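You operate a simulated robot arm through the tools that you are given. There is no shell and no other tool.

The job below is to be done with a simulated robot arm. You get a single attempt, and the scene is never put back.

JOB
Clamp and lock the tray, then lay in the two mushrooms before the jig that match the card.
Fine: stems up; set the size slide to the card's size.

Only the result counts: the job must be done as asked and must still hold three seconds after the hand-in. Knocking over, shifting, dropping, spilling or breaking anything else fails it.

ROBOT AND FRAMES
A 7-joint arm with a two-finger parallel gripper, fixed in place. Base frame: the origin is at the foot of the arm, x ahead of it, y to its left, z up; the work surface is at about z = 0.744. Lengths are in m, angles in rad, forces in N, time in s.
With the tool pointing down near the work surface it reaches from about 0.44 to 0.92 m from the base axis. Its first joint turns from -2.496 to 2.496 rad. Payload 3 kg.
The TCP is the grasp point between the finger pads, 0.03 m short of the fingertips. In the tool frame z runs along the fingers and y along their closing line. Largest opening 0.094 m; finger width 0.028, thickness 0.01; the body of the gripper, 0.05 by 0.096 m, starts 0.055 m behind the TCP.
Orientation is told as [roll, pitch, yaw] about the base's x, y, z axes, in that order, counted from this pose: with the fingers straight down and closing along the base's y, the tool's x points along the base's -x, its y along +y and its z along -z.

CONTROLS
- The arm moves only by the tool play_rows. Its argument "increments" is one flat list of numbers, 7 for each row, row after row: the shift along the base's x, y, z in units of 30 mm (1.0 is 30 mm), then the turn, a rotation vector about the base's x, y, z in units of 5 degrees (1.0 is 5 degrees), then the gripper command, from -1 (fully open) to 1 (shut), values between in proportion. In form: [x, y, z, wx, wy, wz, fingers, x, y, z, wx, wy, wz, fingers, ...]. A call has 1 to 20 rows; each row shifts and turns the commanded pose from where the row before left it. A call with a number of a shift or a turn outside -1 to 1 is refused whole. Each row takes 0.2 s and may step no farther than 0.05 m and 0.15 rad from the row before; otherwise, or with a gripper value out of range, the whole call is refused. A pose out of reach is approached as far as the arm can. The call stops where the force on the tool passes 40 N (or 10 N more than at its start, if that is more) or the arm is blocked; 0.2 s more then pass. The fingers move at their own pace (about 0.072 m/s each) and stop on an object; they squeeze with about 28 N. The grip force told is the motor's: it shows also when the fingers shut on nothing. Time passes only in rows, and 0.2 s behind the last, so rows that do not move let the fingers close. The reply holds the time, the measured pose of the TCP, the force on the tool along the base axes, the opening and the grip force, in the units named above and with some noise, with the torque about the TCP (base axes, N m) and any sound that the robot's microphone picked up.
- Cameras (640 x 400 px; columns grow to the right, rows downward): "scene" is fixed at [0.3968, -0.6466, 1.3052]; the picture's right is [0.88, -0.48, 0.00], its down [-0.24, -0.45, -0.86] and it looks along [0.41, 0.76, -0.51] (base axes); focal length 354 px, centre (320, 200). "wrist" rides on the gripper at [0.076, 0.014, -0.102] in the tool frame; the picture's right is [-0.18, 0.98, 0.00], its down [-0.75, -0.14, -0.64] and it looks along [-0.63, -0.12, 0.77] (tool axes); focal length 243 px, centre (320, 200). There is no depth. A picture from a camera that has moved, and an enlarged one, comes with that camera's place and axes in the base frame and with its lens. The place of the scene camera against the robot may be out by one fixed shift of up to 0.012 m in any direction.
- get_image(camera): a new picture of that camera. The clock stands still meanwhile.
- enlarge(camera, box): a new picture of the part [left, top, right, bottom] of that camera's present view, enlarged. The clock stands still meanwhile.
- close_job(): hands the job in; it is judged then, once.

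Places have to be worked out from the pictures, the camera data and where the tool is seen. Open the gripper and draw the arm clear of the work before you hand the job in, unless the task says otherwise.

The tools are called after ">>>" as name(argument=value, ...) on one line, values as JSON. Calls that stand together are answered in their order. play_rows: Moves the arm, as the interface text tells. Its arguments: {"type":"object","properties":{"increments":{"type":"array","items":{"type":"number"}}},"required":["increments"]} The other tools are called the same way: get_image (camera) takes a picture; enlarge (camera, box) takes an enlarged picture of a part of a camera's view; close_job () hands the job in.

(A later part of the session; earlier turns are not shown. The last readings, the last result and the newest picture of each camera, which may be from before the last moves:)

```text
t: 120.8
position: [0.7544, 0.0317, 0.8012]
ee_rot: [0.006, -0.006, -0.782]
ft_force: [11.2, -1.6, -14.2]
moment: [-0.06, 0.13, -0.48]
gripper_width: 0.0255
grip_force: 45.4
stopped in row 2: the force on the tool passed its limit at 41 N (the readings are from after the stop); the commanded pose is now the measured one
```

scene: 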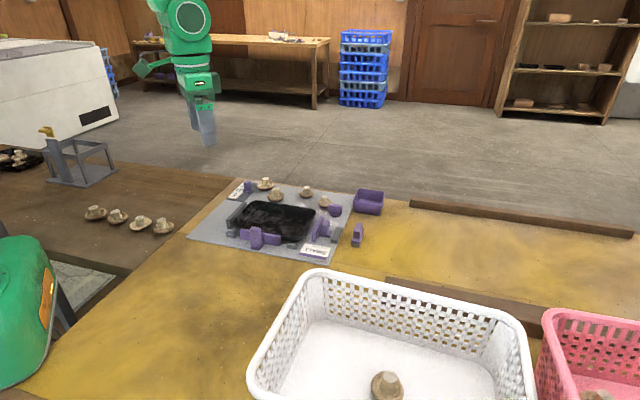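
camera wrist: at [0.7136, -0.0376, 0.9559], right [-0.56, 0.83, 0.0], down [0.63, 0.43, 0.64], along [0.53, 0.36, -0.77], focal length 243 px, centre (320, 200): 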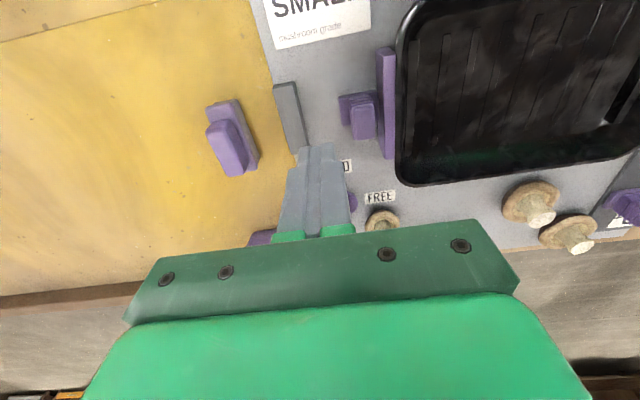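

Pressed tight (41 N). I release, lift and check the jaw/fence contact visually.

>>> play_rows(increments=[0, 0, 0, 0, 0, 0, 0, 0, 0, 0, 0, 0, 0, -0.2, 0, 0, 0.5, 0, 0, 0, -0.2, 0, 0, 1, 0, 0, 0, -0.2, 0, 0, 1, 0, 0, 0, -0.2, 0, 0, 1, 0, 0, 0, -0.2, 0, 0, 1, 0, 0, 0, -0.2, -0.5, 0.5, 1, 0, 0, 0, -0.2, -0.7, 0.7, 1, 0, 0, 0, -0.2, -0.7, 0.7, 1, 0, 0, 0, -0.2, -0.7, 0.7, 1, 0, 0, 0, -0.2, -0.7, 0.7, 1, 0, 0, 0, -0.2, 0, 0, 0, 0, 0, 0, -0.2])

>>> enlarge(camera="wrist", box=[200, 0, 460, 165])

>>> enlarge(camera="scene", box=[215, 180, 355, 260])

```text
t: 123.6
position: [0.6552, 0.1342, 1.088]
ee_rot: [0.004, -0.004, -0.78]
ft_force: [0.2, 0.3, -0.5]
moment: [0.0, 0.02, -0.01]
gripper_width: 0.0563
grip_force: 0.0
```

```text
2.42 times, centred on (330, 82) of wrist
camera zoom: at [0.6091, 0.198, 1.1899], right [0.82, 0.57, 0.01], down [0.43, -0.63, 0.65], along [0.37, -0.53, -0.76], focal length 588 px, centre (296, 485)
```

zoom: 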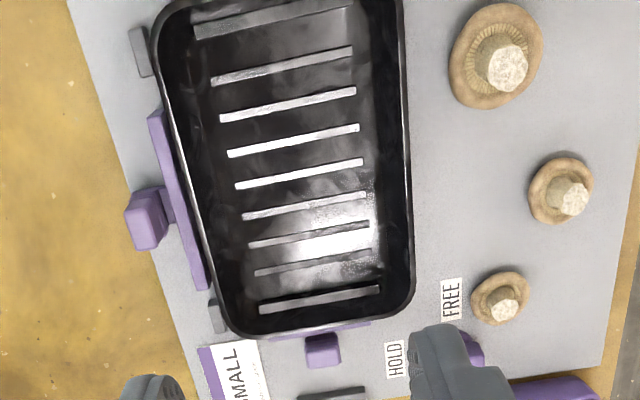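

```text
4.57 times, centred on (285, 220) of scene
camera zoom: at [0.3968, -0.6466, 1.3052], right [0.88, -0.48, 0.0], down [-0.24, -0.45, -0.86], along [0.41, 0.76, -0.51], focal length 1616 px, centre (480, 109)
```

zoom: 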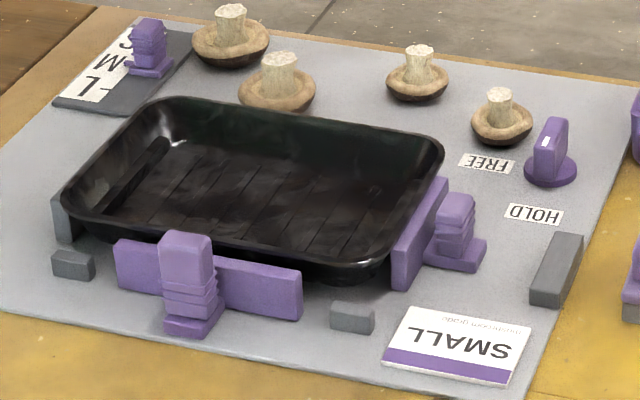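

Tray is tight between fence and jaw, T home, knob at HOLD. Now the size slide: I move above it at roughly (0.67,0.316).

>>> play_rows(increments=[0.06, 0.876, -0.5, 0, 0, 0, -0.2, 0.06, 0.876, -0.8, 0, 0, 0, -0.2, 0.06, 0.876, -0.8, 0, 0, 0, -0.2, 0.06, 0.876, -0.8, 0, 0, 0, -0.2, 0.06, 0.876, -0.8, 0, 0, 0, -0.2, 0.06, 0.876, -0.8, 0, 0, 0, -0.2, 0.06, 0.876, -0.8, 0, 0, 0, -0.2, 0, 0, 0, 0, 0, 0, -0.2])

>>> get_image(camera="wrist")

>>> enlarge(camera="wrist", box=[230, 20, 430, 170])

```text
t: 125.4
position: [0.665, 0.3138, 0.9272]
ee_rot: [0.005, -0.006, -0.781]
ft_force: [0.2, -0.1, 0.5]
moment: [0.01, -0.03, 0.04]
gripper_width: 0.0565
grip_force: 0.1
```

```text
taken
camera wrist: at [0.6187, 0.3784, 1.0305], right [0.82, 0.57, 0.01], down [0.43, -0.63, 0.65], along [0.37, -0.53, -0.76], focal length 243 px, centre (320, 200)
```

wrist: 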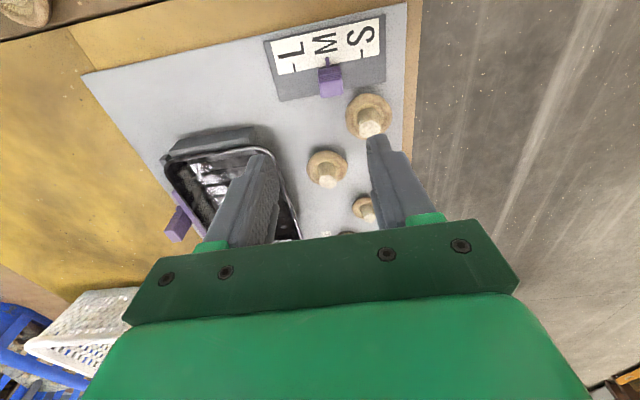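

```text
2.67 times, centred on (330, 95) of wrist
camera zoom: at [0.6187, 0.3784, 1.0305], right [0.82, 0.57, 0.01], down [0.43, -0.63, 0.65], along [0.37, -0.53, -0.76], focal length 647 px, centre (293, 480)
```

zoom: 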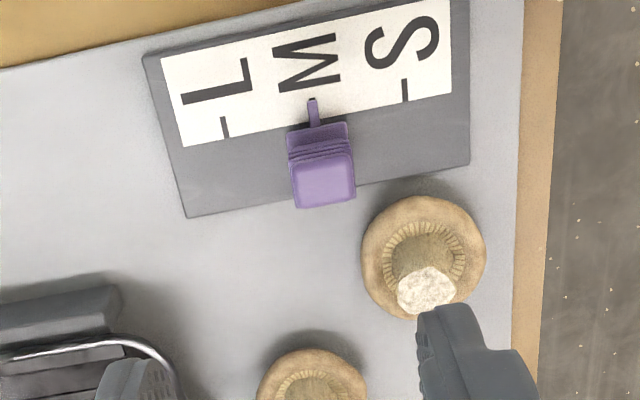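

Pointer is at M; the S tick is 34 mm further along +e2, where the large mushroom stands close (≈4–7 mm beside the path). I'll push the slider with closed fingers from the L side. Moving into position behind it, above first.

>>> play_rows(increments=[-0.8, -0.28, -1, -0.057, 0.069, -0.05, 1, 0, 0, -1, 0, 0, 0, 1, 0, 0, -0.5, 0, 0, 0, 1, 0, 0, 0, 0, 0, 0, 1])

>>> enlarge(camera="wrist", box=[230, 20, 430, 170])

>>> enlarge(camera="scene", box=[200, 150, 310, 230])

```text
t: 126.4
position: [0.642, 0.3053, 0.8521]
ee_rot: [-0.003, -0.005, -0.784]
ft_force: [0.0, -0.7, 0.1]
moment: [0.02, -0.03, -0.02]
gripper_width: 0.0
grip_force: 28.6
```

```text
2.67 times, centred on (330, 95) of wrist
camera zoom: at [0.597, 0.3717, 0.9545], right [0.82, 0.57, 0.0], down [0.43, -0.63, 0.65], along [0.37, -0.53, -0.76], focal length 647 px, centre (293, 480)
```

zoom: 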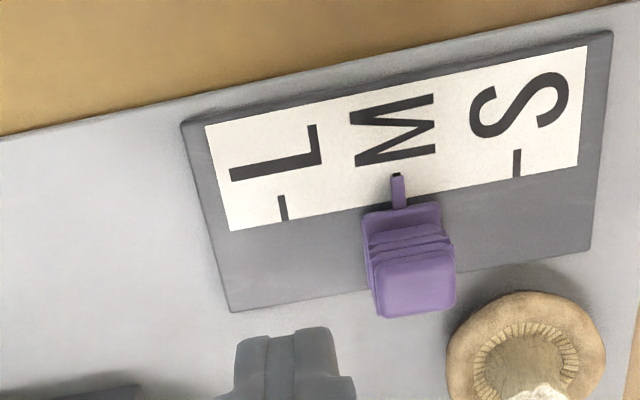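

```text
5.00 times, centred on (255, 190) of scene
camera zoom: at [0.3968, -0.6466, 1.3052], right [0.88, -0.48, 0.0], down [-0.24, -0.45, -0.86], along [0.41, 0.76, -0.51], focal length 1768 px, centre (645, 250)
```

zoom: 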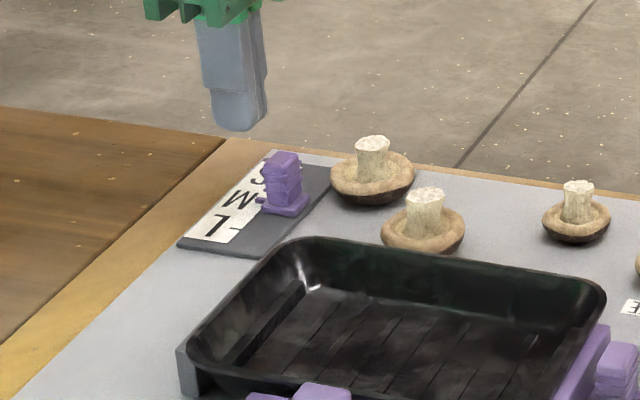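

Aligned behind the slider handle. I descend and push along +e2, first part.

>>> play_rows(increments=[-0.01, 0.01, -0.87, 0, 0, 0, 1, 0, 0, -0.87, 0, 0, 0, 1, 0.0943, 0.0943, 0, 0, 0, 0, 1, 0.0943, 0.0943, 0, 0, 0, 0, 1, 0.0943, 0.0943, 0, 0, 0, 0, 1, 0.0943, 0.0943, 0, 0, 0, 0, 1, 0.0943, 0.0943, 0, 0, 0, 0, 1, 0, 0, 0, 0, 0, 0, 1])

>>> enlarge(camera="wrist", box=[200, 0, 460, 200])

>>> enlarge(camera="scene", box=[200, 150, 310, 230])

```text
t: 128.2
position: [0.657, 0.3209, 0.8012]
ee_rot: [-0.001, -0.004, -0.783]
ft_force: [-0.7, 0.1, 0.6]
moment: [0.01, 0.02, 0.01]
gripper_width: 0.0
grip_force: 28.3
```

```text
2.00 times, centred on (330, 100) of wrist
camera zoom: at [0.6118, 0.3859, 0.9031], right [0.82, 0.57, 0.0], down [0.43, -0.63, 0.65], along [0.37, -0.53, -0.76], focal length 485 px, centre (300, 400)
```

zoom: 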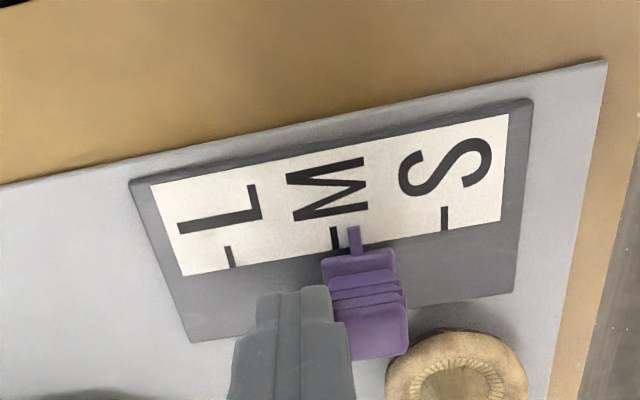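

```text
5.00 times, centred on (255, 190) of scene
camera zoom: at [0.3968, -0.6466, 1.3052], right [0.88, -0.48, 0.0], down [-0.24, -0.45, -0.86], along [0.41, 0.76, -0.51], focal length 1768 px, centre (645, 250)
```

zoom: 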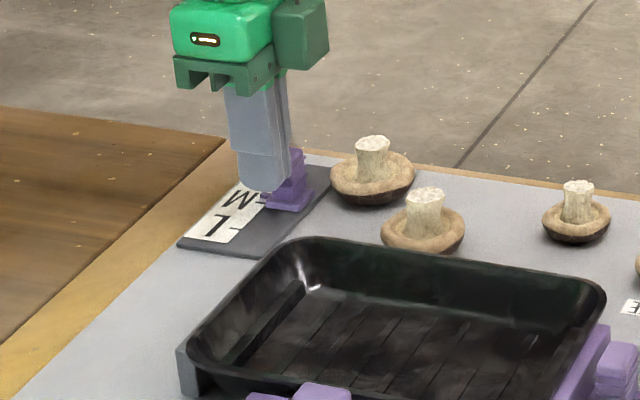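

The slider moves freely: 6 mm past M, 28 mm to go. For clearance from the large mushroom I shift my fingers 6 mm toward -e1 and then continue pushing.

>>> play_rows(increments=[-0.07, -0.07, 0, 0, 0, 0, 1, -0.1414, 0.1414, 0, 0, 0, 0, 1, 0.07, 0.07, 0, 0, 0, 0, 1, 0.0943, 0.0943, 0, 0, 0, 0, 1, 0.0943, 0.0943, 0, 0, 0, 0, 1, 0.0943, 0.0943, 0, 0, 0, 0, 1, 0.0943, 0.0943, 0, 0, 0, 0, 1, 0.0943, 0.0943, 0, 0, 0, 0, 1, 0, 0, 0, 0, 0, 0, 1])

>>> enlarge(camera="wrist", box=[200, 0, 460, 200])

>>> enlarge(camera="scene", box=[200, 150, 310, 230])

```text
t: 130.2
position: [0.6644, 0.3392, 0.799]
ee_rot: [-0.005, -0.006, -0.785]
ft_force: [0.5, -1.4, -0.8]
moment: [-0.05, 0.01, -0.01]
gripper_width: 0.0
grip_force: 27.9
```

```text
2.00 times, centred on (330, 100) of wrist
camera zoom: at [0.6205, 0.404, 0.9025], right [0.82, 0.57, 0.0], down [0.43, -0.63, 0.65], along [0.36, -0.53, -0.76], focal length 485 px, centre (300, 400)
```

zoom: 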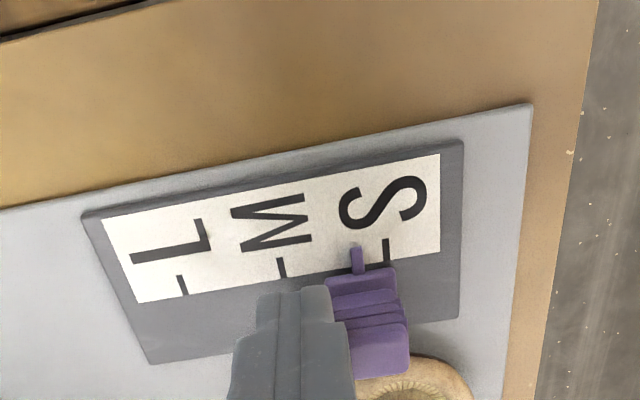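

```text
5.00 times, centred on (255, 190) of scene
camera zoom: at [0.3968, -0.6466, 1.3052], right [0.88, -0.48, 0.0], down [-0.24, -0.45, -0.86], along [0.41, 0.76, -0.51], focal length 1768 px, centre (645, 250)
```

zoom: 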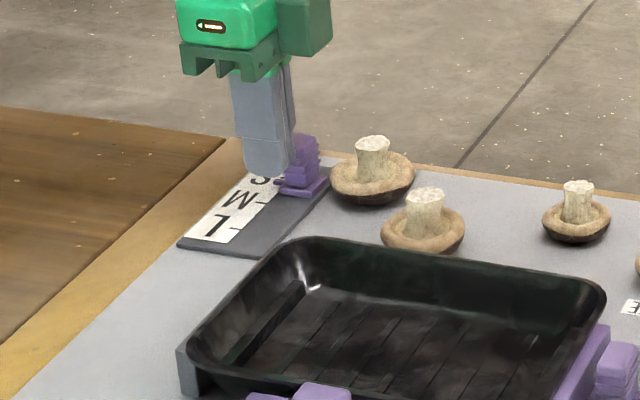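

9–10 mm remain to the S tick. I push 7 mm in 2 mm-ish steps.

>>> play_rows(increments=[0.055, 0.055, 0, 0, 0, 0, 1, 0.055, 0.055, 0, 0, 0, 0, 1, 0.055, 0.055, 0, 0, 0, 0, 1, 0, 0, 0, 0, 0, 0, 1])

>>> enlarge(camera="wrist", box=[260, 70, 420, 200])

>>> enlarge(camera="scene", box=[220, 160, 300, 220])

```text
t: 131.2
position: [0.671, 0.344, 0.8012]
ee_rot: [-0.001, -0.005, -0.784]
ft_force: [0.4, -0.1, -0.5]
moment: [0.01, 0.03, -0.02]
gripper_width: 0.0001
grip_force: 27.9
```

```text
3.08 times, centred on (340, 135) of wrist
camera zoom: at [0.6264, 0.4089, 0.9028], right [0.82, 0.57, 0.0], down [0.43, -0.63, 0.65], along [0.36, -0.53, -0.76], focal length 746 px, centre (258, 400)
```

zoom: 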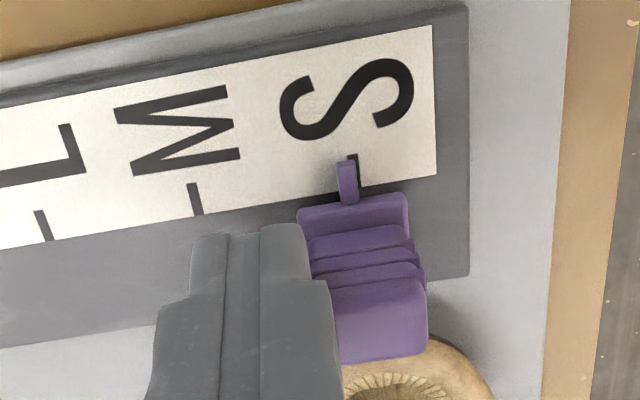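

```text
6.67 times, centred on (260, 190) of scene
camera zoom: at [0.3968, -0.6466, 1.3052], right [0.88, -0.48, 0.0], down [-0.24, -0.45, -0.86], along [0.41, 0.76, -0.51], focal length 2357 px, centre (720, 267)
```

zoom: 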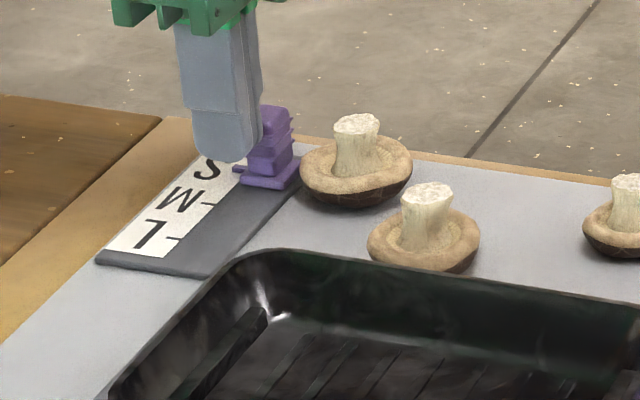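

About 2.5 mm remain. I push 2.4 mm more.

>>> play_rows(increments=[0.028, 0.028, 0, 0, 0, 0, 1, 0.028, 0.028, 0, 0, 0, 0, 1, 0, 0, 0, 0, 0, 0, 1])

>>> enlarge(camera="wrist", box=[260, 70, 420, 200])

```text
t: 132.0
position: [0.6736, 0.3452, 0.7991]
ee_rot: [-0.003, -0.005, -0.784]
ft_force: [-2.0, -5.9, 2.8]
moment: [-0.14, 0.04, -0.09]
gripper_width: 0.0
grip_force: 27.7
```

```text
3.08 times, centred on (340, 135) of wrist
camera zoom: at [0.6279, 0.4105, 0.9031], right [0.82, 0.57, 0.0], down [0.43, -0.63, 0.65], along [0.36, -0.53, -0.76], focal length 746 px, centre (258, 400)
```

zoom: 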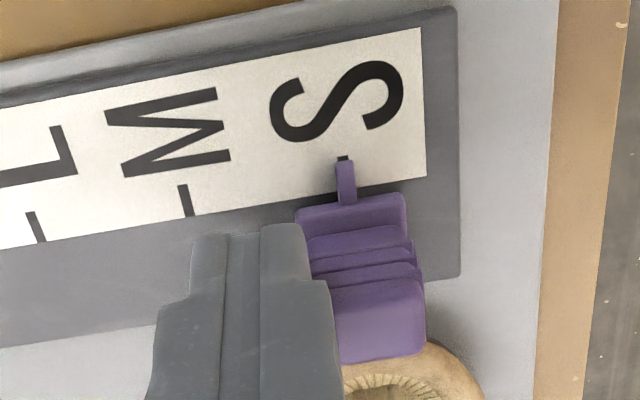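

The pointer now sits exactly on the S tick and a ~6 N reaction indicates the end of travel. I back off and lift, then look.

>>> play_rows(increments=[-0.2, -0.2, 0, 0, 0, 0, 1, -0.1, -0.1, 0.3, 0, 0, 0, 1, 0, 0, 1, 0, 0, 0, 1, 0, 0, 1, 0, 0, 0, 1, 0, 0, 1, 0.03, 0.06, 0, 0, 0, 0, 0.5, 0, 0, 0, 0, 0, 0, 0, 0, 0, 0, 0])

>>> enlarge(camera="wrist", box=[200, 0, 460, 200])

>>> enlarge(camera="scene", box=[200, 150, 360, 250])

```text
t: 133.6
position: [0.6628, 0.3361, 0.9156]
ee_rot: [-0.004, -0.001, -0.784]
ft_force: [0.2, -0.5, -0.6]
moment: [-0.01, 0.02, 0.02]
gripper_width: 0.047
grip_force: 0.1
```

```text
2.00 times, centred on (330, 100) of wrist
camera zoom: at [0.6186, 0.4001, 1.0186], right [0.82, 0.57, 0.0], down [0.44, -0.63, 0.64], along [0.36, -0.53, -0.77], focal length 485 px, centre (300, 400)
```

zoom: 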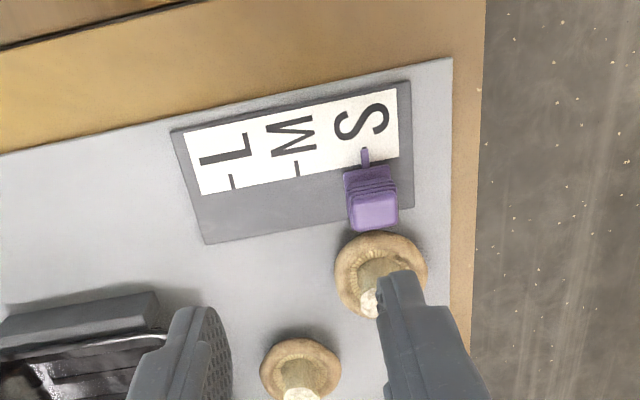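

```text
4.00 times, centred on (280, 200) of scene
camera zoom: at [0.3968, -0.6466, 1.3052], right [0.88, -0.48, 0.0], down [-0.24, -0.45, -0.86], along [0.41, 0.76, -0.51], focal length 1414 px, centre (480, 200)
```

zoom: 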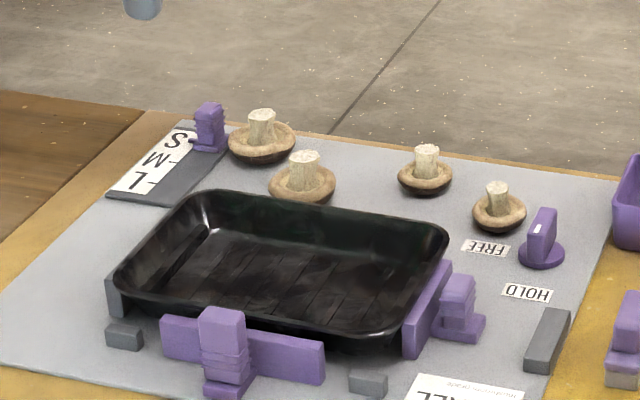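

The slide is on S and nothing else moved. Now the two small mushrooms: I move above the middle small one near (0.813,0.209) to locate its stem.

>>> play_rows(increments=[1, -0.85, 0.1, 0.046, 0.012, 0, -0.1, 1, -0.85, 0, 0, 0, 0, -0.1, 1, -0.85, 0, 0, 0, 0, -0.1, 1, -0.85, 0, 0, 0, 0, -0.1, 1, -0.85, 0, 0, 0, 0, -0.1, 0, 0, 0, 0, 0, 0, -0.1])

>>> get_image(camera="wrist")

>>> enlarge(camera="wrist", box=[220, 30, 420, 180])

```text
t: 135.0
position: [0.814, 0.2075, 0.9169]
ee_rot: [-0.004, 0.003, -0.783]
ft_force: [0.0, -0.2, -0.6]
moment: [0.0, 0.02, 0.0]
gripper_width: 0.0517
grip_force: 0.1
```

```text
taken
camera wrist: at [0.7701, 0.2719, 1.0203], right [0.82, 0.57, 0.0], down [0.44, -0.63, 0.64], along [0.36, -0.53, -0.77], focal length 243 px, centre (320, 200)
```

wrist: 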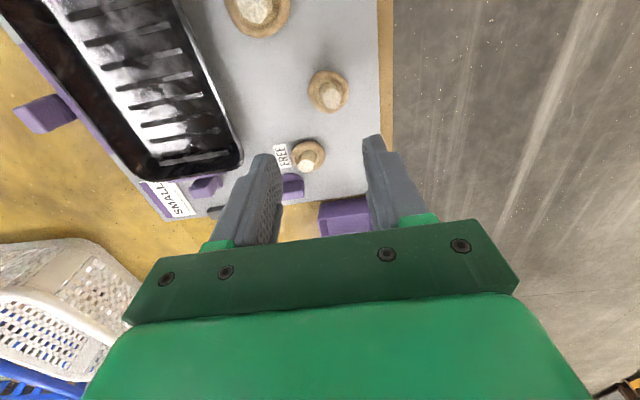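

```text
2.67 times, centred on (320, 105) of wrist
camera zoom: at [0.7701, 0.2719, 1.0203], right [0.82, 0.57, 0.0], down [0.44, -0.63, 0.64], along [0.36, -0.53, -0.77], focal length 647 px, centre (320, 453)
```

zoom: 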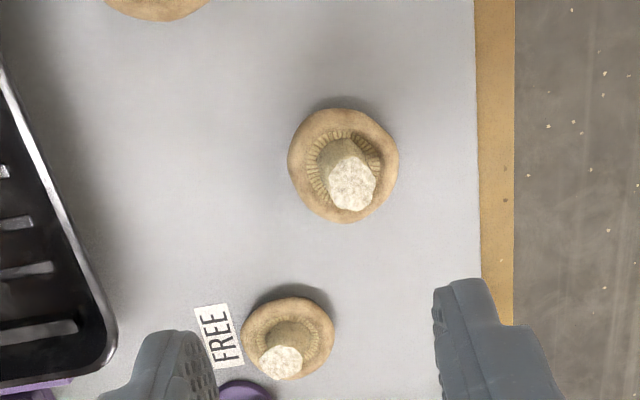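

The middle small mushroom's stem is near (0.821,0.214) (correcting a ~6 mm bias along the camera's forward axis). I shift there and descend part-way to check centring.

>>> play_rows(increments=[0.233, 0.217, -0.7, 0.046, -0.03, 0, -0.1, 0, 0, -0.7, 0, 0, 0, -0.1, 0, 0, -0.7, 0, 0, 0, -0.1, 0, 0, 0, 0, 0, 0, -0.1])

>>> get_image(camera="wrist")

>>> enlarge(camera="scene", box=[265, 130, 365, 210])

```text
t: 136.0
position: [0.8207, 0.2139, 0.8539]
ee_rot: [0.004, 0.004, -0.784]
ft_force: [-0.5, 0.0, 1.2]
moment: [-0.01, -0.01, 0.0]
gripper_width: 0.0517
grip_force: 0.1
```

```text
taken
camera wrist: at [0.7756, 0.279, 0.9577], right [0.82, 0.57, 0.0], down [0.43, -0.64, 0.64], along [0.36, -0.53, -0.77], focal length 243 px, centre (320, 200)
```

wrist: 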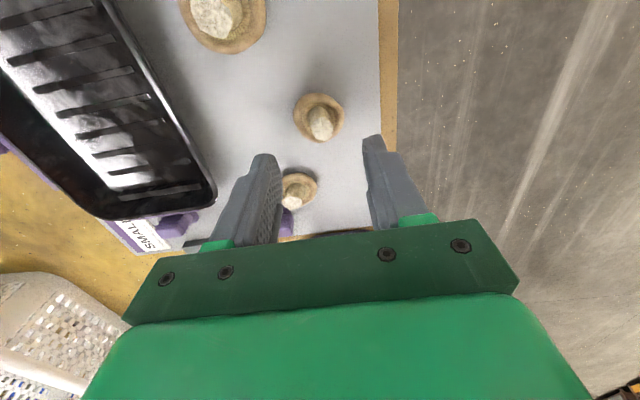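

```text
5.00 times, centred on (315, 170) of scene
camera zoom: at [0.3968, -0.6466, 1.3052], right [0.88, -0.48, 0.0], down [-0.24, -0.45, -0.86], along [0.41, 0.76, -0.51], focal length 1768 px, centre (345, 350)
```

zoom: 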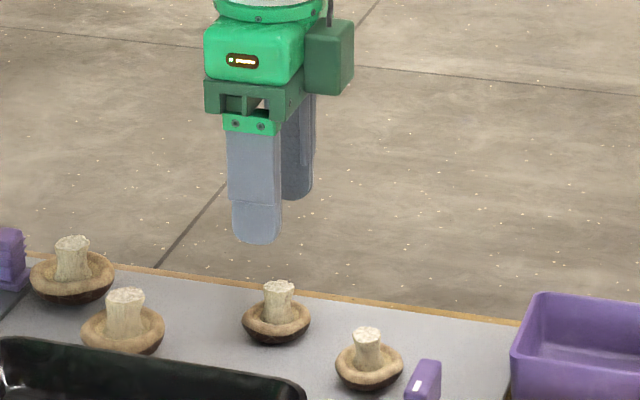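

The stem is centred between the fingers (stem top z≈0.784). I descend to TCP z≈0.799 and close on the stem.

>>> play_rows(increments=[0, 0, -0.65, 0, 0, 0, -0.1, 0, 0, -0.65, 0, 0, 0, -0.1, 0, 0, -0.53, 0, 0, 0, -0.1, 0, 0, 0, 0, 0, 0, -0.1])

>>> enlarge(camera="wrist", box=[220, 60, 420, 210])

>>> enlarge(camera="scene", box=[275, 150, 345, 210])

```text
t: 137.0
position: [0.8206, 0.2135, 0.799]
ee_rot: [0.002, 0.006, -0.784]
ft_force: [0.0, 0.3, -0.3]
moment: [0.0, 0.01, -0.01]
gripper_width: 0.0518
grip_force: 0.1
```

```text
2.67 times, centred on (320, 135) of wrist
camera zoom: at [0.7764, 0.2777, 0.9026], right [0.82, 0.57, 0.0], down [0.44, -0.64, 0.64], along [0.36, -0.53, -0.77], focal length 647 px, centre (320, 373)
```

zoom: 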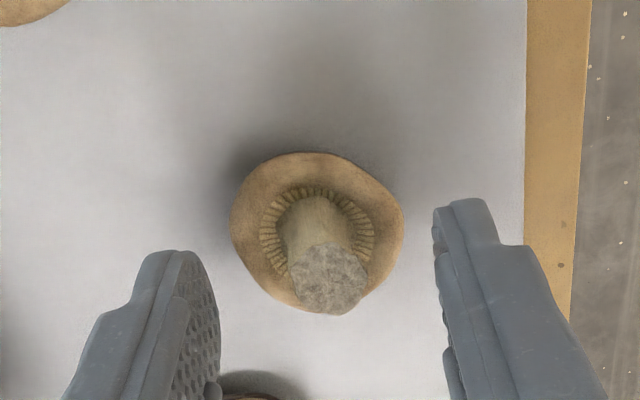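

```text
6.67 times, centred on (310, 180) of scene
camera zoom: at [0.3968, -0.6466, 1.3052], right [0.88, -0.48, 0.0], down [-0.24, -0.45, -0.86], along [0.41, 0.76, -0.51], focal length 2357 px, centre (387, 333)
```

zoom: 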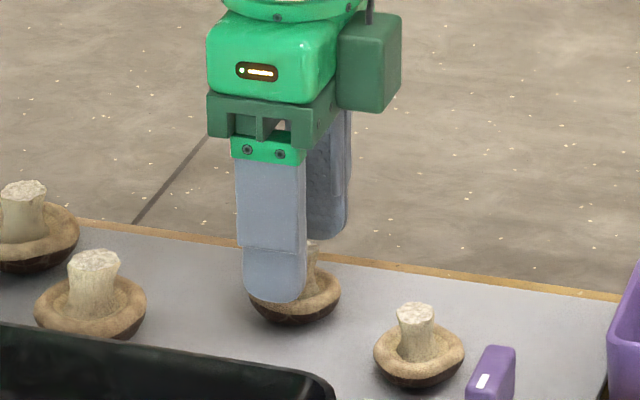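

The stem is ~4 mm toward the camera side and ~2 mm right of centre. I nudge (-0.7, +4.4 mm) and close on it.

>>> play_rows(increments=[-0.023, 0.147, 0, 0, -0.05, 0, -0.1, 0, 0, 0, 0, 0, 0, 0.3, 0, 0, 0, 0, 0, 0, 0.6, 0, 0, 0, 0, 0, 0, 0.8, 0, 0, 0, 0, 0, 0, 0.8])

>>> enlarge(camera="wrist", box=[220, 60, 420, 210])

```text
t: 138.2
position: [0.8196, 0.2181, 0.7998]
ee_rot: [0.004, 0.0, -0.783]
ft_force: [-1.2, -0.3, 1.1]
moment: [-0.04, 0.01, 0.01]
gripper_width: 0.0169
grip_force: 11.8
```

```text
2.67 times, centred on (320, 135) of wrist
camera zoom: at [0.7752, 0.2824, 0.9028], right [0.82, 0.57, 0.01], down [0.43, -0.64, 0.64], along [0.37, -0.53, -0.77], focal length 647 px, centre (320, 373)
```

zoom: 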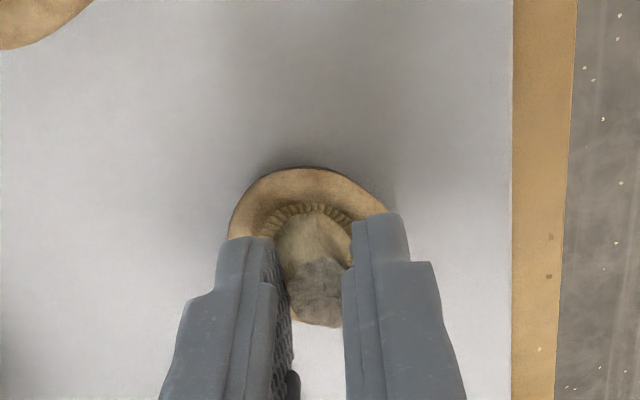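

Stem gripped (17 mm). I firm the grip a little and lift slowly.

>>> play_rows(increments=[0, 0, 0, 0, 0, 0, 0.9, 0, 0, 0, 0, 0, 0, 0.9, 0, 0, 0.2, 0, 0, 0, 0.9, 0, 0, 0.4, 0, 0, 0, 0.9, 0, 0, 0.8, 0, 0, 0, 0.9, 0, 0, 1, 0, 0, 0, 0.9, 0, 0, 0, 0, 0, 0, 0.9])

>>> enlarge(camera="scene", box=[255, 130, 365, 210])

>>> enlarge(camera="wrist", box=[220, 60, 420, 210])

```text
t: 139.8
position: [0.8205, 0.2195, 0.8726]
ee_rot: [0.004, 0.002, -0.781]
ft_force: [-0.7, -0.7, 0.4]
moment: [-0.03, -0.02, 0.02]
gripper_width: 0.0159
grip_force: 12.2
```

```text
5.00 times, centred on (310, 170) of scene
camera zoom: at [0.3968, -0.6466, 1.3052], right [0.88, -0.48, 0.0], down [-0.24, -0.45, -0.86], along [0.41, 0.76, -0.51], focal length 1768 px, centre (370, 350)
```

zoom: 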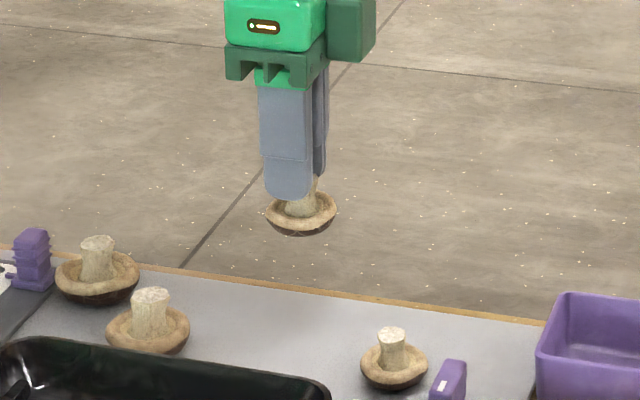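

```text
2.67 times, centred on (320, 135) of wrist
camera zoom: at [0.776, 0.2839, 0.9757], right [0.82, 0.57, 0.0], down [0.43, -0.63, 0.64], along [0.36, -0.53, -0.77], focal length 647 px, centre (320, 373)
```

zoom: 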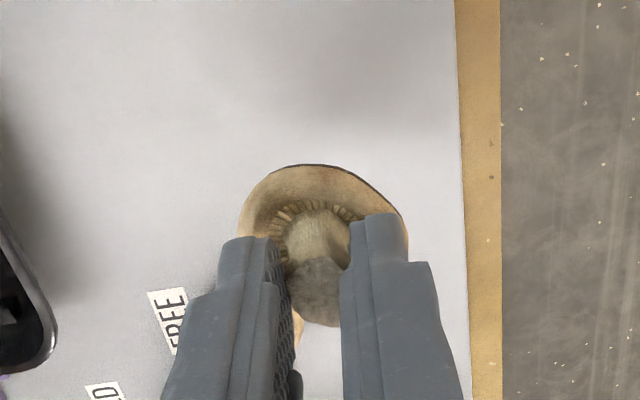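

The mushroom is held upright. I carry it over to the tray, to a spot at about (0.645,0.143).

>>> play_rows(increments=[0, 0, 0.7, 0, 0, 0, 0.9, -0.976, -0.426, 0.3, 0, 0, 0, 0.9, -0.976, -0.426, 0, 0, 0, 0, 0.9, -0.976, -0.426, 0, 0, 0, 0, 0.9, -0.976, -0.426, 0, 0, 0, 0, 0.9, -0.976, -0.426, 0, 0, 0, 0, 0.9, -0.976, -0.426, 0, 0, 0, 0, 0.9, 0, 0, 0, 0, 0, 0, 0.9])

>>> get_image(camera="wrist")

>>> enlarge(camera="scene", box=[205, 140, 355, 250])

```text
t: 141.6
position: [0.6432, 0.1433, 0.9009]
ee_rot: [0.005, 0.002, -0.784]
ft_force: [0.4, -0.1, -0.3]
moment: [0.0, -0.02, 0.03]
gripper_width: 0.0158
grip_force: 12.0
```

```text
taken
camera wrist: at [0.5983, 0.2072, 1.0052], right [0.82, 0.57, 0.01], down [0.43, -0.64, 0.64], along [0.37, -0.53, -0.77], focal length 243 px, centre (320, 200)
```

wrist: 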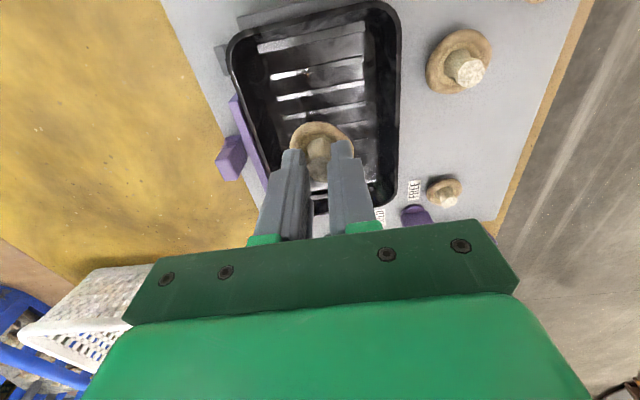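

```text
3.64 times, centred on (280, 195) of scene
camera zoom: at [0.3968, -0.6466, 1.3052], right [0.88, -0.48, 0.0], down [-0.24, -0.45, -0.86], along [0.41, 0.76, -0.51], focal length 1286 px, centre (466, 218)
```

zoom: 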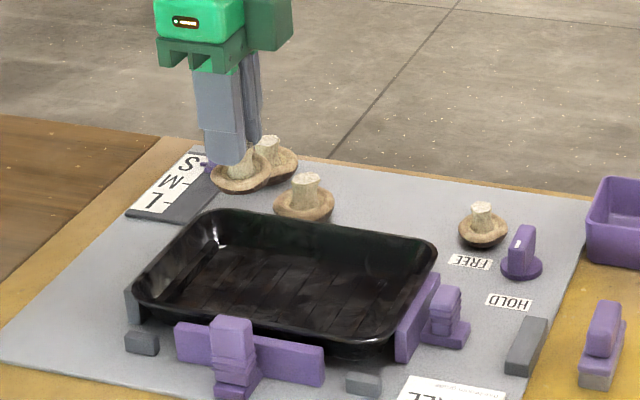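

Spot is inside the tray. I descend, then settle in small steps watching the vertical force.

>>> play_rows(increments=[0, 0, -0.9, 0, 0, 0, 0.9, 0, 0, -0.9, 0, 0, 0, 0.9, 0, 0, -0.8, 0, 0, 0, 0.9, 0, 0, -0.3, 0, 0, 0, 0.9, 0, 0, 0, 0, 0, 0, 0.9])

>>> play_rows(increments=[0, 0, -0.07, 0, 0, 0, 0.9, 0, 0, -0.07, 0, 0, 0, 0.9, 0, 0, 0, 0, 0, 0, 0.9])

>>> enlarge(camera="scene", box=[215, 170, 335, 250])

```text
t: 142.8
position: [0.6439, 0.1436, 0.8134]
ee_rot: [0.006, 0.0, -0.784]
ft_force: [-0.3, 0.5, 0.0]
moment: [-0.02, -0.02, 0.0]
gripper_width: 0.016
grip_force: 11.4
```

```text
t: 143.6
position: [0.6439, 0.1427, 0.8122]
ee_rot: [0.006, 0.002, -0.785]
ft_force: [1.1, -1.0, 3.3]
moment: [-0.06, -0.05, 0.0]
gripper_width: 0.016
grip_force: 12.2
```

```text
5.00 times, centred on (275, 210) of scene
camera zoom: at [0.3968, -0.6466, 1.3052], right [0.88, -0.48, 0.0], down [-0.24, -0.45, -0.86], along [0.41, 0.76, -0.51], focal length 1768 px, centre (545, 150)
```

zoom: 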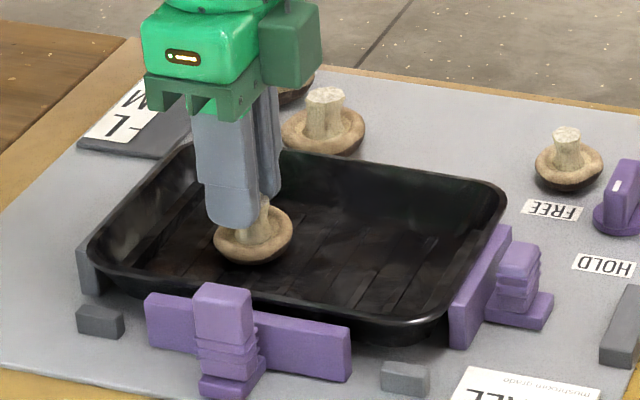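

Contact with the tray floor (+3 N). I open the fingers gently and lift straight up.

>>> play_rows(increments=[0, 0, 0, 0, 0, 0, 0.7, 0, 0, 0, 0, 0, 0, 0.5, 0, 0, 0, 0, 0, 0, 0.2, 0, 0, 0, 0, 0, 0, 0, 0, 0, 0, 0, 0, 0, 0])

>>> enlarge(camera="scene", box=[215, 170, 335, 250])

>>> enlarge(camera="wrist", box=[220, 60, 420, 210])

```text
t: 144.8
position: [0.6437, 0.144, 0.8105]
ee_rot: [0.005, 0.001, -0.785]
ft_force: [0.1, 0.1, -0.8]
moment: [0.0, 0.02, 0.03]
gripper_width: 0.0468
grip_force: 0.1
```

```text
5.00 times, centred on (275, 210) of scene
camera zoom: at [0.3968, -0.6466, 1.3052], right [0.88, -0.48, 0.0], down [-0.24, -0.45, -0.86], along [0.41, 0.76, -0.51], focal length 1768 px, centre (545, 150)
```

zoom: 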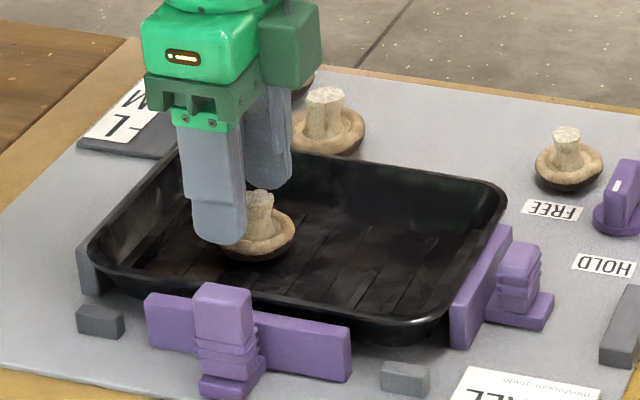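

```text
2.67 times, centred on (320, 135) of wrist
camera zoom: at [0.5992, 0.2067, 0.9134], right [0.82, 0.57, 0.0], down [0.43, -0.64, 0.64], along [0.37, -0.53, -0.77], focal length 647 px, centre (320, 373)
```

zoom: 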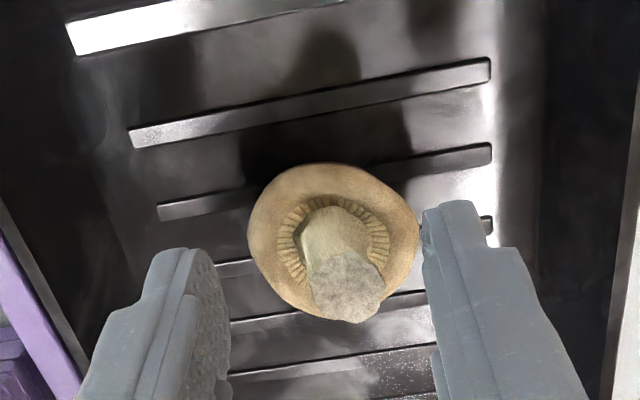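

It stands stem up on the ribs. I open slightly more and lift away, then head to the second small mushroom near the knob.

>>> play_rows(increments=[0, 0, 0, 0, 0, 0, -0.15, 0, 0, 0.3, 0, 0, 0, -0.15, 0, 0, 0.8, 0, 0, 0, -0.15, 0, 0, 1, 0, 0, 0, -0.15, 0, 0, 1, -0.06, 0, 0, -0.15, 0, 0, 0.4, 0, 0, 0, -0.15, 0.9, 0, 0, 0, 0, 0, -0.1, 0.9, 0, 0, 0, 0, 0, -0.1, 0.9, 0, 0, 0, 0, 0, -0.1, 0.9, 0, 0, 0, 0, 0, -0.1, 0.9, 0, 0, 0, 0, 0, -0.1, 0.9, 0, 0, 0, 0, 0, -0.1, 0.9, 0, 0, 0, 0, 0, -0.1, 0, 0, 0, 0, 0, 0, -0.1])

>>> get_image(camera="wrist")

>>> enlarge(camera="wrist", box=[220, 30, 420, 180])

>>> enlarge(camera="scene", box=[205, 140, 385, 260])

```text
t: 147.8
position: [0.8319, 0.1436, 0.9148]
ee_rot: [0.0, -0.002, -0.784]
ft_force: [-0.1, 0.5, 0.2]
moment: [-0.01, 0.0, -0.01]
gripper_width: 0.0516
grip_force: 0.1
```

```text
taken
camera wrist: at [0.7877, 0.2077, 1.018], right [0.82, 0.57, 0.0], down [0.43, -0.63, 0.64], along [0.36, -0.53, -0.77], focal length 243 px, centre (320, 200)
```

wrist: 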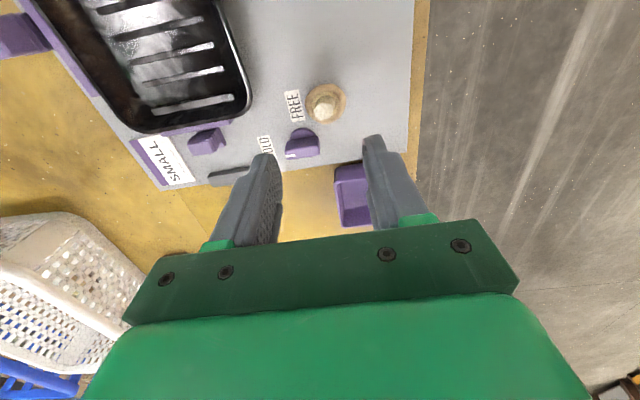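

```text
2.67 times, centred on (320, 105) of wrist
camera zoom: at [0.7877, 0.2077, 1.018], right [0.82, 0.57, 0.0], down [0.43, -0.63, 0.64], along [0.36, -0.53, -0.77], focal length 647 px, centre (320, 453)
```

zoom: 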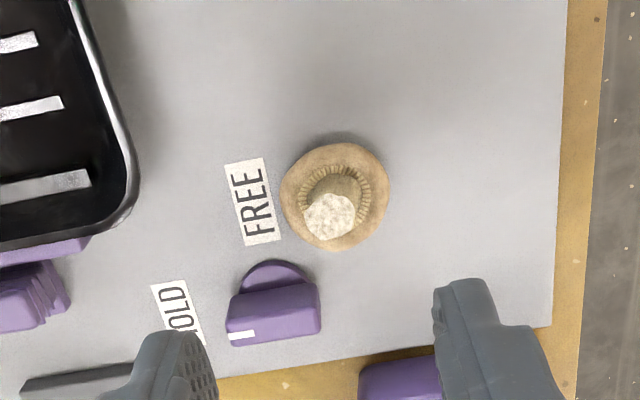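

```text
3.33 times, centred on (295, 200) of scene
camera zoom: at [0.3968, -0.6466, 1.3052], right [0.88, -0.48, 0.0], down [-0.24, -0.45, -0.86], along [0.41, 0.76, -0.51], focal length 1178 px, centre (403, 200)
```

zoom: 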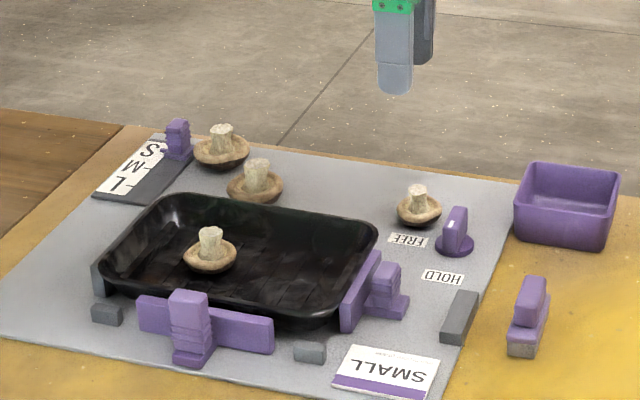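

First mushroom stands in the tray, stem up. The second one's stem is near (0.839,0.143); I shift and descend part-way to check.

>>> play_rows(increments=[0.235, -0.02, -0.7, 0, 0, 0, -0.1, 0, 0, -0.7, 0, 0, 0, -0.1, 0, 0, -1, 0, 0, 0, -0.1, 0, 0, -0.7, 0, 0, 0, -0.1, 0, 0, 0, 0, 0, 0, -0.1])

>>> enlarge(camera="wrist", box=[220, 60, 420, 210])

>>> enlarge(camera="scene", box=[295, 150, 375, 210])

```text
t: 149.0
position: [0.8394, 0.1437, 0.8217]
ee_rot: [-0.001, -0.001, -0.784]
ft_force: [0.6, 0.0, -0.8]
moment: [0.02, 0.02, 0.0]
gripper_width: 0.0519
grip_force: 0.1
```

```text
2.67 times, centred on (320, 135) of wrist
camera zoom: at [0.7947, 0.2083, 0.9252], right [0.82, 0.57, 0.0], down [0.43, -0.63, 0.64], along [0.37, -0.53, -0.77], focal length 647 px, centre (320, 373)
```

zoom: 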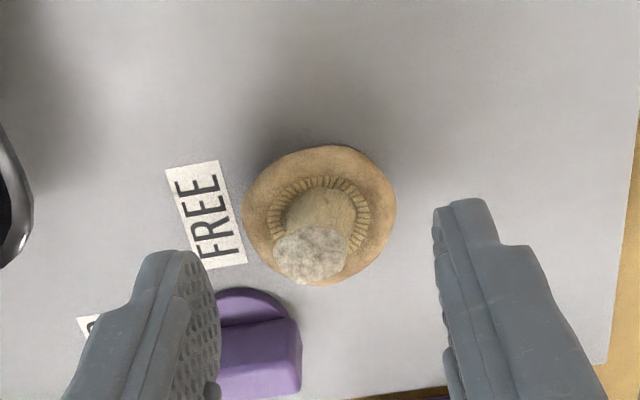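

```text
6.67 times, centred on (335, 180) of scene
camera zoom: at [0.3968, -0.6466, 1.3052], right [0.88, -0.48, 0.0], down [-0.24, -0.45, -0.86], along [0.41, 0.76, -0.51], focal length 2357 px, centre (220, 333)
```

zoom: 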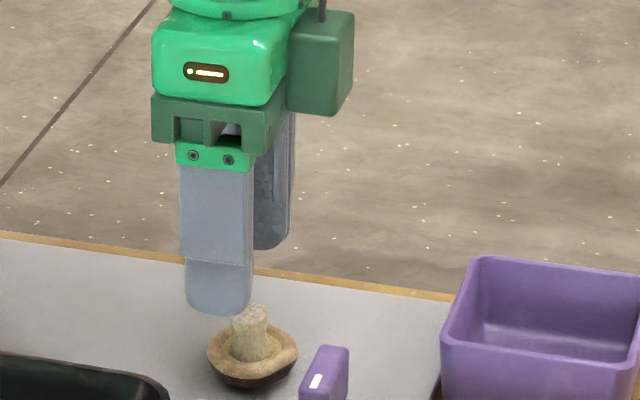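

Stem nearly centred; small correction (-0.6,-2.3 mm), then descend to z≈0.800 and close.

>>> play_rows(increments=[-0.02, -0.077, -0.36, 0, 0, 0, -0.1, 0, 0, -0.36, 0, 0, 0, -0.1, 0, 0, 0, 0, 0, 0, 0.3, 0, 0, 0, 0, 0, 0, 0.6, 0, 0, 0, 0, 0, 0, 0.9, 0, 0, 0, 0, 0, 0, 0.9])

>>> enlarge(camera="wrist", box=[220, 60, 420, 210])

```text
t: 150.4
position: [0.8383, 0.1404, 0.8007]
ee_rot: [0.002, -0.002, -0.784]
ft_force: [0.1, -0.6, -0.3]
moment: [0.0, 0.01, 0.0]
gripper_width: 0.0159
grip_force: 11.9
```

```text
2.67 times, centred on (320, 135) of wrist
camera zoom: at [0.7938, 0.2048, 0.9037], right [0.82, 0.57, 0.0], down [0.43, -0.63, 0.64], along [0.37, -0.53, -0.77], focal length 647 px, centre (320, 373)
```

zoom: 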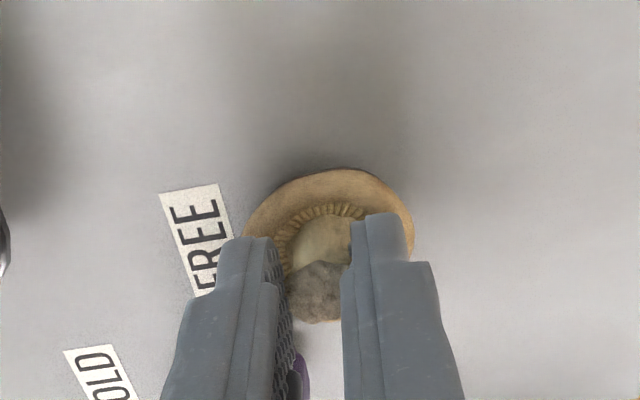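

Gripped evenly. I lift slowly and carry it to the second spot at about (0.694,0.093).

>>> play_rows(increments=[0, 0, 0.2, 0, 0, 0, 0.9, 0, 0, 0.4, 0, 0, 0, 0.9, 0, 0, 0.8, 0, 0, 0, 0.9, 0, 0, 1, 0, 0, 0, 0.9, 0, 0, 1, 0, 0, 0, 0.9, -0.96, -0.314, 0, 0, 0, 0, 0.9, -0.96, -0.314, 0, 0, 0, 0, 0.9, -0.96, -0.314, 0, 0, 0, 0, 0.9, -0.96, -0.314, 0, 0, 0, 0, 0.9, -0.96, -0.314, 0, 0, 0, 0, 0.9, 0, 0, 0, 0, 0, 0, 0.9])

>>> get_image(camera="wrist")

>>> enlarge(camera="scene", box=[205, 140, 385, 260])

```text
t: 152.8
position: [0.695, 0.0922, 0.9021]
ee_rot: [0.002, -0.004, -0.784]
ft_force: [-0.2, 0.8, -0.5]
moment: [0.0, 0.0, -0.02]
gripper_width: 0.0159
grip_force: 12.1
```

```text
taken
camera wrist: at [0.651, 0.1567, 1.0052], right [0.82, 0.57, 0.0], down [0.43, -0.63, 0.64], along [0.36, -0.53, -0.77], focal length 243 px, centre (320, 200)
```

wrist: 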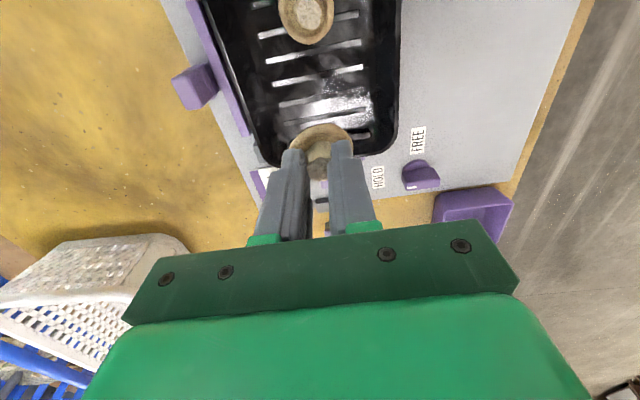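

```text
3.33 times, centred on (295, 200) of scene
camera zoom: at [0.3968, -0.6466, 1.3052], right [0.88, -0.48, 0.0], down [-0.24, -0.45, -0.86], along [0.41, 0.76, -0.51], focal length 1178 px, centre (403, 200)
```

zoom: 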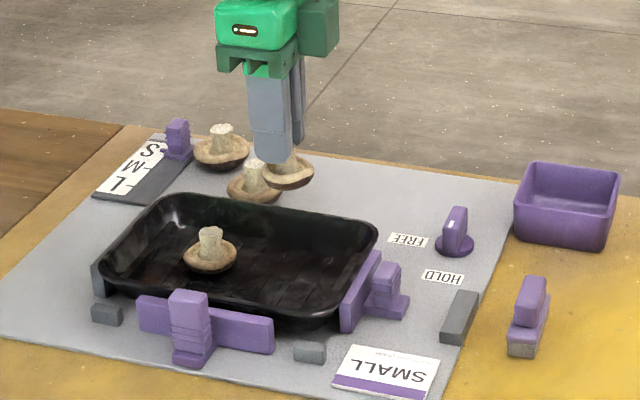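

Above the free spot. I descend and settle in small steps.

>>> play_rows(increments=[0, 0, -0.9, 0, 0, 0, 0.9, 0, 0, -0.9, 0, 0, 0, 0.9, 0, 0, -0.8, 0, 0, 0, 0.9, 0, 0, -0.25, 0, 0, 0, 0.9, 0, 0, 0, 0, 0, 0, 0.9])

>>> play_rows(increments=[0, 0, -0.07, 0, 0, 0, 0.9, 0, 0, -0.07, 0, 0, 0, 0.9, 0, 0, 0, 0, 0, 0, 0.9])

>>> enlarge(camera="scene", box=[215, 170, 335, 250])

```text
t: 154.0
position: [0.6946, 0.0935, 0.8161]
ee_rot: [0.001, -0.002, -0.783]
ft_force: [0.0, 0.4, -0.3]
moment: [-0.02, -0.01, 0.02]
gripper_width: 0.016
grip_force: 11.5
```

```text
t: 154.8
position: [0.6953, 0.0924, 0.8139]
ee_rot: [0.002, -0.002, -0.784]
ft_force: [0.2, -0.5, -0.3]
moment: [-0.03, -0.05, 0.01]
gripper_width: 0.0157
grip_force: 11.7
```

```text
5.00 times, centred on (275, 210) of scene
camera zoom: at [0.3968, -0.6466, 1.3052], right [0.88, -0.48, 0.0], down [-0.24, -0.45, -0.86], along [0.41, 0.76, -0.51], focal length 1768 px, centre (545, 150)
```

zoom: 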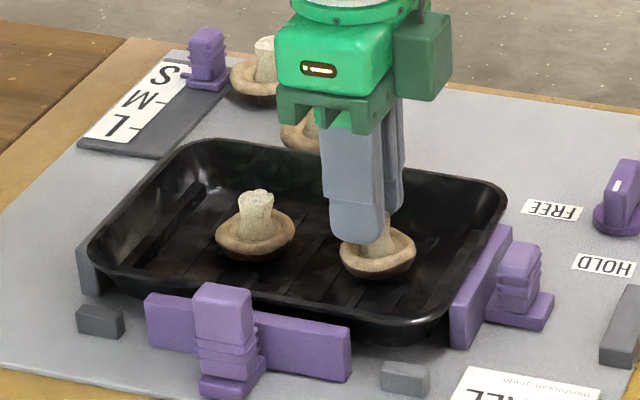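

No contact yet at 0.814; I lower another few mm in 1.5 mm steps.

>>> play_rows(increments=[0, 0, -0.05, 0, 0, 0, 0.9, 0, 0, 0, 0, 0, 0, 0.9])

>>> play_rows(increments=[0, 0, -0.05, 0, 0, 0, 0.9, 0, 0, 0, 0, 0, 0, 0.9])

>>> play_rows(increments=[0, 0, -0.04, 0, 0, 0, 0.9, 0, 0, 0, 0, 0, 0, 0.9])

```text
t: 155.4
position: [0.695, 0.0933, 0.813]
ee_rot: [0.002, -0.002, -0.782]
ft_force: [0.2, -0.3, -0.1]
moment: [0.02, 0.01, 0.0]
gripper_width: 0.0159
grip_force: 12.5
```

```text
t: 156.0
position: [0.6954, 0.093, 0.8108]
ee_rot: [0.001, -0.002, -0.784]
ft_force: [0.3, 0.0, 0.2]
moment: [0.01, 0.03, -0.02]
gripper_width: 0.016
grip_force: 12.1
```

```text
t: 156.6
position: [0.6957, 0.0929, 0.8085]
ee_rot: [0.001, 0.0, -0.784]
ft_force: [0.5, 0.3, -0.3]
moment: [-0.03, -0.05, 0.03]
gripper_width: 0.016
grip_force: 12.4
```

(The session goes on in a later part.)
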